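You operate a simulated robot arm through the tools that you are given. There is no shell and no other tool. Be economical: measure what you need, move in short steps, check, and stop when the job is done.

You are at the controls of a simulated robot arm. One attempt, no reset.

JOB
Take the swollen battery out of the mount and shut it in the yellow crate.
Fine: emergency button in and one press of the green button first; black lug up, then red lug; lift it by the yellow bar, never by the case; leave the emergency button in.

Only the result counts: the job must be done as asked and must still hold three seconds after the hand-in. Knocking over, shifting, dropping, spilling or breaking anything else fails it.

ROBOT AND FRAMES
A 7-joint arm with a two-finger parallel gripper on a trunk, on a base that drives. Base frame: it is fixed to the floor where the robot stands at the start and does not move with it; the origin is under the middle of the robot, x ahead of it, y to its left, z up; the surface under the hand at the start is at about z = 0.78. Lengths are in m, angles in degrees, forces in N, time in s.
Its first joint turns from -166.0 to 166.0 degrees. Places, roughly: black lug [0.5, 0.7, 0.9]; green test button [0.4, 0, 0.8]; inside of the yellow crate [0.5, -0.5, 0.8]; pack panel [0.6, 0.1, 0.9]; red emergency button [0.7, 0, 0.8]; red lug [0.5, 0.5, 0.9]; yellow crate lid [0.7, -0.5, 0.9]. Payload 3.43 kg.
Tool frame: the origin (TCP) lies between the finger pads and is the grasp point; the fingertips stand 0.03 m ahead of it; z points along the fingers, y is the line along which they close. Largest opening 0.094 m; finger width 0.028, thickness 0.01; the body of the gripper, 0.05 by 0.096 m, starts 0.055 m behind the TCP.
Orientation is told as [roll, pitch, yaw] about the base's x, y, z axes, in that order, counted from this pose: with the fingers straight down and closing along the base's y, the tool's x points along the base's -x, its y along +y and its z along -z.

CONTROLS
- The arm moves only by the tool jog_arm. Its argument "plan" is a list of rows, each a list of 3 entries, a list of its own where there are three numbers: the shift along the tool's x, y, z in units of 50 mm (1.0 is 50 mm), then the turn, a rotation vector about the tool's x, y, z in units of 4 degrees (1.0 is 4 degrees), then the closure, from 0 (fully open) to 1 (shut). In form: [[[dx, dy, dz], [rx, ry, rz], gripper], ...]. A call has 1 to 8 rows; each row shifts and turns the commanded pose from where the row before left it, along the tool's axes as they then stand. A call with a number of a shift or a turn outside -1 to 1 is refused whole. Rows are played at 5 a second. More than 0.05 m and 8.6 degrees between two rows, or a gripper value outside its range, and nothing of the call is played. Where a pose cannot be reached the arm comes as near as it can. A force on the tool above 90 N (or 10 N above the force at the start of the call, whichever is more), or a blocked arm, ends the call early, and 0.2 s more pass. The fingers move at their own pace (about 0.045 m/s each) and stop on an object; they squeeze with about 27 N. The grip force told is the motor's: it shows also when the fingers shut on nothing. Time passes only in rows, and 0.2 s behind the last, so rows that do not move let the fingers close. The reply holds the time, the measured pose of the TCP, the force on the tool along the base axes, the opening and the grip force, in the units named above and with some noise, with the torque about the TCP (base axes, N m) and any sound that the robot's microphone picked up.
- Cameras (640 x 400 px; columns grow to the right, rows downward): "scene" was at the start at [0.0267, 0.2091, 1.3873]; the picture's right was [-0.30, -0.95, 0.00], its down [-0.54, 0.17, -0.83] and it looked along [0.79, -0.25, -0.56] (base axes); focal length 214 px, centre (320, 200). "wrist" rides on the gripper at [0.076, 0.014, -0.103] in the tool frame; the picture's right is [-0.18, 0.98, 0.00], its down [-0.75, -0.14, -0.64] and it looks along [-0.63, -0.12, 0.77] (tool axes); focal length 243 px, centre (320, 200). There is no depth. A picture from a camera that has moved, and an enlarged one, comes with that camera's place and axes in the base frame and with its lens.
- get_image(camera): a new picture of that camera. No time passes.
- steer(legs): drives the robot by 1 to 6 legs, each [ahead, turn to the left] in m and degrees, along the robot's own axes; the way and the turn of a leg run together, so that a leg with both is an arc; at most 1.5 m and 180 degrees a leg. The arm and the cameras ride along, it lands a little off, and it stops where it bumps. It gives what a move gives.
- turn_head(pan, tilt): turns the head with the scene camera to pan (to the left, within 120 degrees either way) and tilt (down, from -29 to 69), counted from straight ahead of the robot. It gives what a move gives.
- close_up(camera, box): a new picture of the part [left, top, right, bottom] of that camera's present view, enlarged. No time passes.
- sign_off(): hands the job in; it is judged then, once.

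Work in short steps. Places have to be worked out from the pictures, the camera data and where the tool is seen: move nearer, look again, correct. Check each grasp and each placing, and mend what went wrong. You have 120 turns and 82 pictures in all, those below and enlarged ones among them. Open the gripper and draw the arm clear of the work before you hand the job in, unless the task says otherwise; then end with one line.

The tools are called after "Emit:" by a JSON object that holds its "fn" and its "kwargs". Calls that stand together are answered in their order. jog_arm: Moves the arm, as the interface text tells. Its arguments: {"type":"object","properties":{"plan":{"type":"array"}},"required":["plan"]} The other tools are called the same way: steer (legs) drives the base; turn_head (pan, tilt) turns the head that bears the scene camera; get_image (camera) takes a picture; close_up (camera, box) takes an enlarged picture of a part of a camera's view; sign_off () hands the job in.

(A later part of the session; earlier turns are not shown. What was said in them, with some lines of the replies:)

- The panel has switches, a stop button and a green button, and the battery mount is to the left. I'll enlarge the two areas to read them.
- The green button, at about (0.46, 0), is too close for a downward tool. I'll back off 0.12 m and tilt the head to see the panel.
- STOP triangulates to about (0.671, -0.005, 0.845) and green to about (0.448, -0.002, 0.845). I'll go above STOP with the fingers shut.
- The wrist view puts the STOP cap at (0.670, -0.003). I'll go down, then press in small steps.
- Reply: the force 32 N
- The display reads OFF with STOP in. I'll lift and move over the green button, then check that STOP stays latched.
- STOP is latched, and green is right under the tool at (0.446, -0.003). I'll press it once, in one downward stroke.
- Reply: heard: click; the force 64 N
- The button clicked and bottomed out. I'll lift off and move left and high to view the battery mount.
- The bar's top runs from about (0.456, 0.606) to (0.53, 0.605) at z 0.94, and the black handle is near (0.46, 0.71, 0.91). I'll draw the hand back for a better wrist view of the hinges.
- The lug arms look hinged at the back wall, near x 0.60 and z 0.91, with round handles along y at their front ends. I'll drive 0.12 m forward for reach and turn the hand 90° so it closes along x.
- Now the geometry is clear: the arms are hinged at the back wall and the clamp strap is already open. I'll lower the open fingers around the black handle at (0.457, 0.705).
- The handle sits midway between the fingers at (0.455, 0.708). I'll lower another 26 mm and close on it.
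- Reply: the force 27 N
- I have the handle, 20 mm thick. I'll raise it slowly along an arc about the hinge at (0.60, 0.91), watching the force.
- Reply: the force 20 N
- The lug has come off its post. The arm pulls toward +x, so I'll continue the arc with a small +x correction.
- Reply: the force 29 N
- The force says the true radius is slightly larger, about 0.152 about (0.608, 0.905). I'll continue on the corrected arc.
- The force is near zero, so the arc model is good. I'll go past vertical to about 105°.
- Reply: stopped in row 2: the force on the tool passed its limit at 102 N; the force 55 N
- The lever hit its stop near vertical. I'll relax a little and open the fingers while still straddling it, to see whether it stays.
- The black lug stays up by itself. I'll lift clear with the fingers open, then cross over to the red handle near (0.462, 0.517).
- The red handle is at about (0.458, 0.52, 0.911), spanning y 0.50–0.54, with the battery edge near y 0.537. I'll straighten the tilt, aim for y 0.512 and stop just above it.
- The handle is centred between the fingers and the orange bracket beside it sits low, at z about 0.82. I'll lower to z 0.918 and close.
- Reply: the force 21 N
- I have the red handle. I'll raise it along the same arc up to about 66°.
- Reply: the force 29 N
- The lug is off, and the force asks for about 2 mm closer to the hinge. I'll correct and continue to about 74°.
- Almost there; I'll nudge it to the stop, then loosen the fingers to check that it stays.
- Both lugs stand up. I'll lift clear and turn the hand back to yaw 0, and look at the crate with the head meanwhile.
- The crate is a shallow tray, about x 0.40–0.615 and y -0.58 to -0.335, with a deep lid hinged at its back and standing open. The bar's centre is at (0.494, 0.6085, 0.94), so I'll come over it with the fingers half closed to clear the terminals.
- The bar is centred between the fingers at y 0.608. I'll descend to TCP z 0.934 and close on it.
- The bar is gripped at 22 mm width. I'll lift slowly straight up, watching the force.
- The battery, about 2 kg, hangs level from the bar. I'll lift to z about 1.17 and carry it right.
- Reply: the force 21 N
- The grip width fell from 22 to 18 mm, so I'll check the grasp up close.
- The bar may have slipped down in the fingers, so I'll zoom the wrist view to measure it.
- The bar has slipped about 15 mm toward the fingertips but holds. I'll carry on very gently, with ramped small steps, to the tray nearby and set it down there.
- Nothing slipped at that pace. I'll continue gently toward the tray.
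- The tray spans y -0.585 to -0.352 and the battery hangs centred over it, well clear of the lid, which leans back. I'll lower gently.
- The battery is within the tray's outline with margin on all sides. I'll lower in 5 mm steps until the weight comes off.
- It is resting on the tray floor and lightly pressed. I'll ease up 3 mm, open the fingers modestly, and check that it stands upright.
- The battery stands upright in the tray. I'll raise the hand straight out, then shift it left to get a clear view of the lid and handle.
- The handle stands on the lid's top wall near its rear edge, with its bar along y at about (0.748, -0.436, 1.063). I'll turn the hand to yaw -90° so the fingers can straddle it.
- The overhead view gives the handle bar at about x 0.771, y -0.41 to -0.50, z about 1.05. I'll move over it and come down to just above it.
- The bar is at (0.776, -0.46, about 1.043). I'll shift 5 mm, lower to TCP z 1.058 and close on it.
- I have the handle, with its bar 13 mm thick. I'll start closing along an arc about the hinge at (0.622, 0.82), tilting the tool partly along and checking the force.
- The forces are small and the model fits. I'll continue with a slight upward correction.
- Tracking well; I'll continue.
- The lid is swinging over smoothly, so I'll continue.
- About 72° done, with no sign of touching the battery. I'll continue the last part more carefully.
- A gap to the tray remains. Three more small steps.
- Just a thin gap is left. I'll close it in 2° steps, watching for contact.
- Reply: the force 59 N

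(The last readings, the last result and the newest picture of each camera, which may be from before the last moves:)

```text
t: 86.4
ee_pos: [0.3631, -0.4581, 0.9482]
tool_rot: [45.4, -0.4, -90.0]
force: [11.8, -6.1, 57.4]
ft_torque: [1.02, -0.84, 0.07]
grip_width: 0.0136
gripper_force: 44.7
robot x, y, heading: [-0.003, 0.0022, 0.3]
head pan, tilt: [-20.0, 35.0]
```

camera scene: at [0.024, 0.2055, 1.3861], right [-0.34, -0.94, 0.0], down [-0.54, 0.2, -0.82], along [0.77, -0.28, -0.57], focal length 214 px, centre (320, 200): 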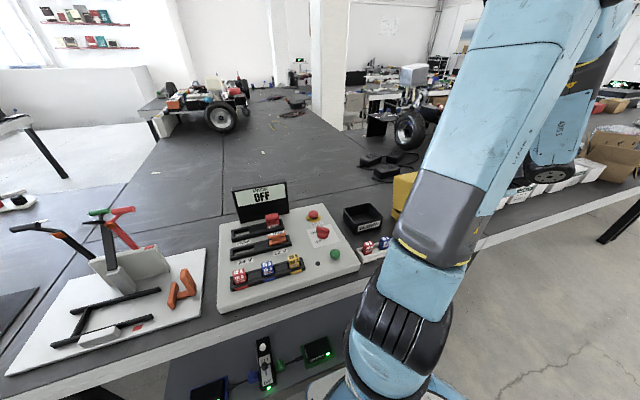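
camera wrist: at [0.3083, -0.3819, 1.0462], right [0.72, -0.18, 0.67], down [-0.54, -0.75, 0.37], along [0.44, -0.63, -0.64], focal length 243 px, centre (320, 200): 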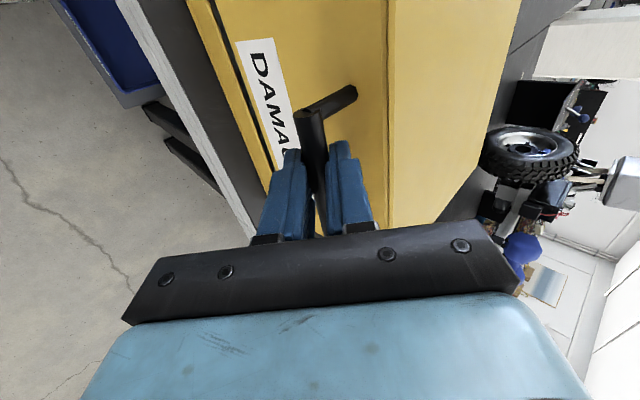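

Firm contact at 57 N, so the lid is down. I'll open the fingers and look.

Emit:
{"fn": "jog_arm", "kwargs": {"plan": [[[0, 0, 0], [0, 0, 0], 0.6], [[0, 0, 0], [0, 0, 0], 0.4], [[0, 0, 0], [0, 0, 0], 0.4]]}}

Emit:
{"fn": "get_image", "kwargs": {"camera": "wrist"}}

```text
t: 87.2
ee_pos: [0.3614, -0.4556, 0.9429]
tool_rot: [44.8, 0.0, -89.9]
force: [-6.2, 3.9, -2.9]
ft_torque: [-0.04, 0.11, 0.18]
grip_width: 0.0528
gripper_force: 0.1
robot x, y, heading: [-0.0011, 0.0055, 0.3]
head pan, tilt: [-20.0, 35.0]
```

```text
15 pictures are left
camera wrist: at [0.297, -0.3804, 1.0264], right [0.7, -0.18, 0.69], down [-0.55, -0.75, 0.35], along [0.46, -0.63, -0.63], focal length 243 px, centre (320, 200)
```

wrist: 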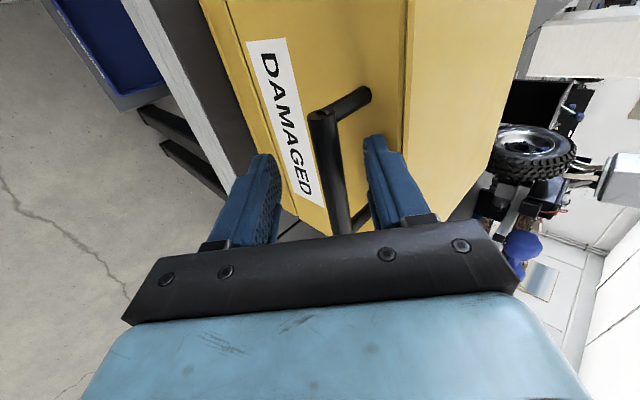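

The lid is shut. I'll withdraw the fingers along the tool axis, checking that nothing drags.

Emit:
{"fn": "jog_arm", "kwargs": {"plan": [[[0, 0, -0.3], [0, 0, 0], 0.4], [[0, 0, -0.5], [0, 0, 0], 0.4], [[0, 0, -0.7], [0, 0, 0], 0.4], [[0, 0, -0.7], [0, 0, 0], 0.4]]}}

Emit:
{"fn": "get_image", "kwargs": {"camera": "wrist"}}

```text
t: 88.2
ee_pos: [0.2843, -0.4568, 1.0231]
tool_rot: [44.9, 0.0, -90.0]
force: [0.2, -0.8, 0.8]
ft_torque: [0.02, 0.01, 0.01]
grip_width: 0.0564
gripper_force: 0.1
robot x, y, heading: [0.0034, -0.0024, 0.2]
head pan, tilt: [-20.0, 35.0]
```

```text
14 pictures are left
camera wrist: at [0.2204, -0.3811, 1.1054], right [0.7, -0.18, 0.69], down [-0.55, -0.75, 0.35], along [0.46, -0.63, -0.63], focal length 243 px, centre (320, 200)
```

wrist: 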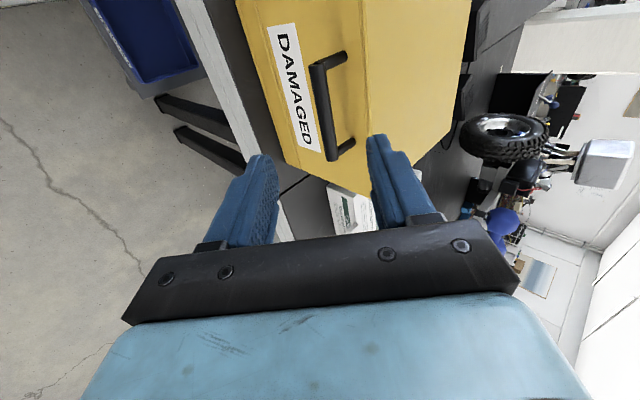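

The hand is clear. I'll raise it and swing it left for a final check of the crate and panel.

Emit:
{"fn": "jog_arm", "kwargs": {"plan": [[[0, -0.6, -0.6], [0, 0, 0], 0], [[0, 0.6, -0.6], [0.5, 0, 0], 0], [[0, 0.6, -0.6], [1, 0, 0], 0], [[0, 0.6, -0.6], [1, 0, 0], 0], [[0.8, 0, 0], [1, 0, 0], 0], [[0.9, 0, 0], [1, 0, 0], 0], [[0.9, 0, 0], [1, 0, 0], 0], [[0.9, 0, 0], [1, 0, 0], 0]]}}

Emit:
{"fn": "jog_arm", "kwargs": {"plan": [[[0.9, 0, 0], [1, 0, 0], 0], [[0.9, 0, 0], [1, 0, 0], 0], [[0.9, 0, 0], [1, 0, 0], 0], [[0.9, 0, 0], [1, 0, 0], 0], [[0.9, 0, 0], [0.5, 0, 0], 0], [[0.9, 0, 0], [0, 0, 0], 0], [[0.9, 0, 0], [0, 0, 0], 0], [[0.9, 0, 0], [0, 0, 0], 0]]}}

Emit:
{"fn": "turn_head", "kwargs": {"pan": -45, "tilt": 38}}

Emit:
{"fn": "get_image", "kwargs": {"camera": "scene"}}

```text
t: 90.0
ee_pos: [0.2475, -0.283, 1.1479]
tool_rot: [19.0, -0.1, -90.1]
force: [0.3, -0.4, -0.3]
ft_torque: [0.04, 0.03, 0.02]
grip_width: 0.0939
gripper_force: 0.1
robot x, y, heading: [-0.0024, -0.0017, 0.3]
head pan, tilt: [-20.0, 35.0]
```

```text
t: 90.7
ee_pos: [0.2625, -0.203, 1.1072]
tool_rot: [3.4, 8.3, -90.5]
force: [0.4, 0.3, 0.3]
ft_torque: [-0.03, 0.02, 0.0]
grip_width: 0.0938
gripper_force: 0.1
robot x, y, heading: [0.0016, -0.0002, 0.4]
head pan, tilt: [-20.0, 35.0]
stopped in row 3: the arm was blocked; the commanded pose is now the measured one
```

```text
t: 91.6
ee_pos: [0.2621, -0.2019, 1.1085]
tool_rot: [3.6, 8.3, -90.6]
force: [-0.4, -0.5, 0.6]
ft_torque: [0.03, 0.03, -0.01]
grip_width: 0.0942
gripper_force: 0.0
robot x, y, heading: [0.0007, -0.0008, 0.1]
head pan, tilt: [-45.0, 38.0]
```

```text
13 pictures are left
camera scene: at [0.0022, 0.1749, 1.3815], right [-0.71, -0.71, 0.0], down [-0.44, 0.43, -0.79], along [0.56, -0.56, -0.62], focal length 214 px, centre (320, 200)
```

scene: 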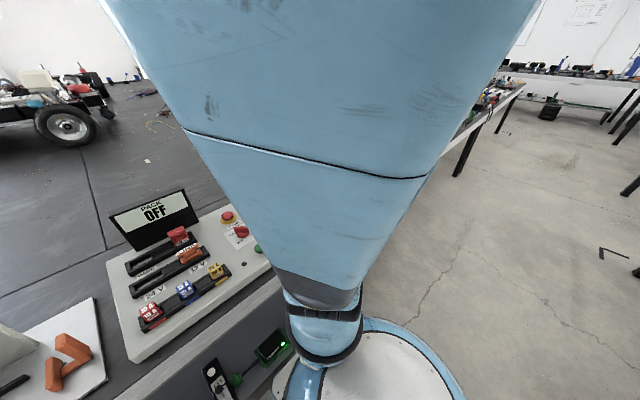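

The arm folded too close to its own column. I'll move it up and forward, then left, well above the table.

Emit:
{"fn": "jog_arm", "kwargs": {"plan": [[[0, 0.6, -0.7], [0, 0, 0], 0], [[0, 0.6, -0.7], [0, 0, 0], 0], [[0, 0.7, -0.6], [0, 0, 0], 0], [[0, 0.9, 0], [0, 0, 0], 0], [[0, 0.9, 0], [0, 0, 0], 0], [[0, 0.9, 0], [0, 0, 0], 0], [[0.7, 0.6, 0], [0, 0, 0], 0], [[0.9, 0, 0], [0, 0, 0], 0]]}}

Emit:
{"fn": "jog_arm", "kwargs": {"plan": [[[0.9, 0, 0], [0, 0, 0], 0], [[0.9, 0, 0], [0, 0, 0], 0], [[0.9, 0, 0], [0, 0, 0], 0], [[0.9, 0, 0], [0, 0, 0], 0], [[0.9, 0, 0], [0, 0, 0], 0], [[0.9, 0, 0], [0, 0, 0], 0], [[0.9, 0, 0], [0, 0, 0], 0], [[0.9, 0, 0], [0, 0, 0], 0]]}}

Emit:
{"fn": "get_image", "kwargs": {"camera": "scene"}}

```text
t: 93.4
ee_pos: [0.5173, -0.1427, 1.2335]
tool_rot: [3.4, 8.2, -90.5]
force: [0.5, 0.1, -0.3]
ft_torque: [0.03, -0.01, -0.02]
grip_width: 0.0941
gripper_force: 0.0
robot x, y, heading: [0.0056, 0.0032, 0.1]
head pan, tilt: [-45.0, 38.0]
```

```text
t: 95.2
ee_pos: [0.5198, 0.2117, 1.2856]
tool_rot: [3.6, 8.2, -90.5]
force: [0.3, -0.1, 0.3]
ft_torque: [0.03, -0.04, -0.01]
grip_width: 0.094
gripper_force: 0.1
robot x, y, heading: [0.0004, -0.0042, 0.2]
head pan, tilt: [-45.0, 38.0]
```

```text
12 pictures are left
camera scene: at [0.0022, 0.1746, 1.3816], right [-0.71, -0.71, 0.0], down [-0.44, 0.43, -0.79], along [0.56, -0.56, -0.62], focal length 214 px, centre (320, 200)
```

scene: 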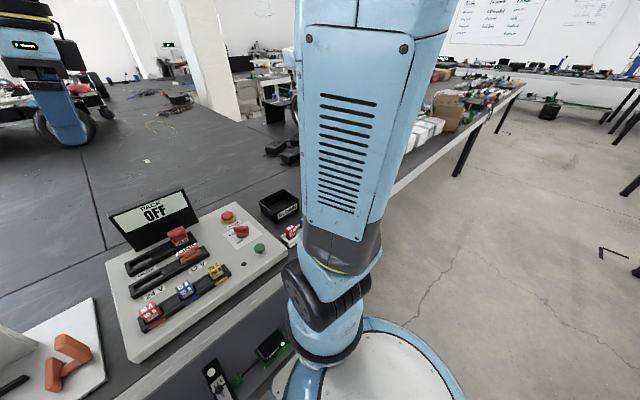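

The upper arm still hides the crate. I'll move further left and look again.

Emit:
{"fn": "jog_arm", "kwargs": {"plan": [[[0.9, 0, 0], [0, 0, 0], 0], [[0.9, 0, 0], [0, 0, 0], 0], [[0.9, 0, 0], [0, 0, 0], 0], [[0.9, 0, 0], [0, 0, 0], 0], [[0.9, 0, 0], [0, 0, 0], 0], [[0.9, 0, 0], [0, 0, 0], 0], [[0.9, 0, 0], [0, 0, 0], 0]]}}

Emit:
{"fn": "close_up", "kwargs": {"camera": "scene", "box": [200, 80, 440, 280]}}

Emit:
{"fn": "turn_head", "kwargs": {"pan": 0, "tilt": 38}}

Emit:
{"fn": "get_image", "kwargs": {"camera": "scene"}}

```text
t: 96.8
ee_pos: [0.5226, 0.5249, 1.3301]
tool_rot: [3.6, 8.2, -90.6]
force: [0.3, 0.1, 0.5]
ft_torque: [0.06, -0.01, 0.04]
grip_width: 0.094
gripper_force: 0.0
robot x, y, heading: [-0.0006, 0.0034, 0.5]
head pan, tilt: [-45.0, 38.0]
```

```text
2.00 times, centred on (320, 180) of scene
camera zoom: at [0.0024, 0.1743, 1.3816], right [-0.71, -0.71, 0.0], down [-0.44, 0.44, -0.79], along [0.56, -0.56, -0.62], focal length 429 px, centre (320, 240)
```

zoom: 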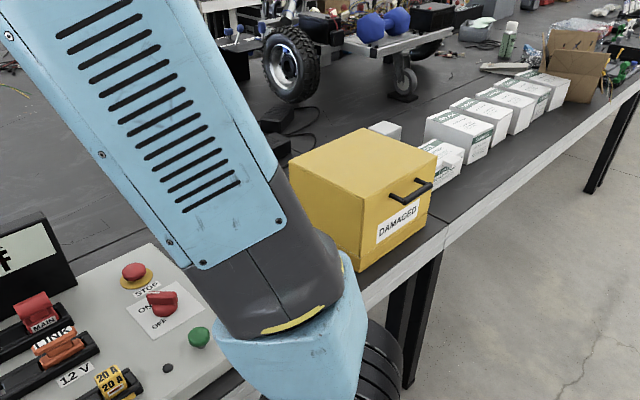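

```text
t: 97.9
ee_pos: [0.5221, 0.5249, 1.329]
tool_rot: [3.5, 8.2, -90.5]
force: [-0.2, 0.2, 0.7]
ft_torque: [0.0, 0.0, -0.01]
grip_width: 0.0939
gripper_force: 0.1
robot x, y, heading: [0.0003, 0.0015, 0.2]
head pan, tilt: [0.0, 38.0]
```

```text
10 pictures are left
camera scene: at [0.0277, 0.2359, 1.3815], right [0.0, -1.0, 0.0], down [-0.62, 0.0, -0.79], along [0.79, 0.0, -0.62], focal length 214 px, centre (320, 200)
```

scene: 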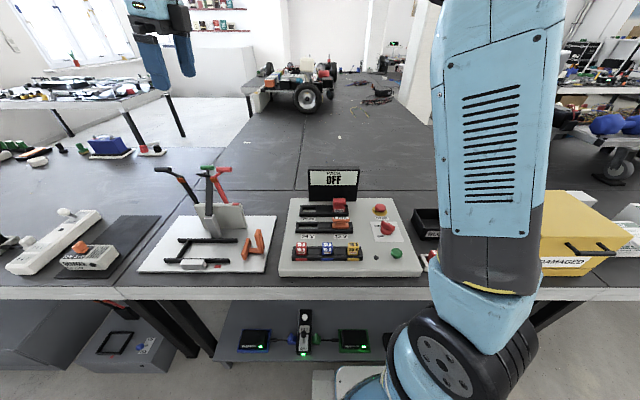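

The crate is shut flush, both lugs are up, the display reads OFF with STOP in, and nothing else has moved. The gripper is open and clear, so I'm handing in.

Emit:
{"fn": "sign_off", "kwargs": {}}

```text
The job is handed in.
```

The swollen battery is out of the mount and shut in the yellow crate, the emergency button is still in, and both lugs are up; I lifted it only by the yellow bar, which slipped about 15 mm in the grip during the carry but did not drop.
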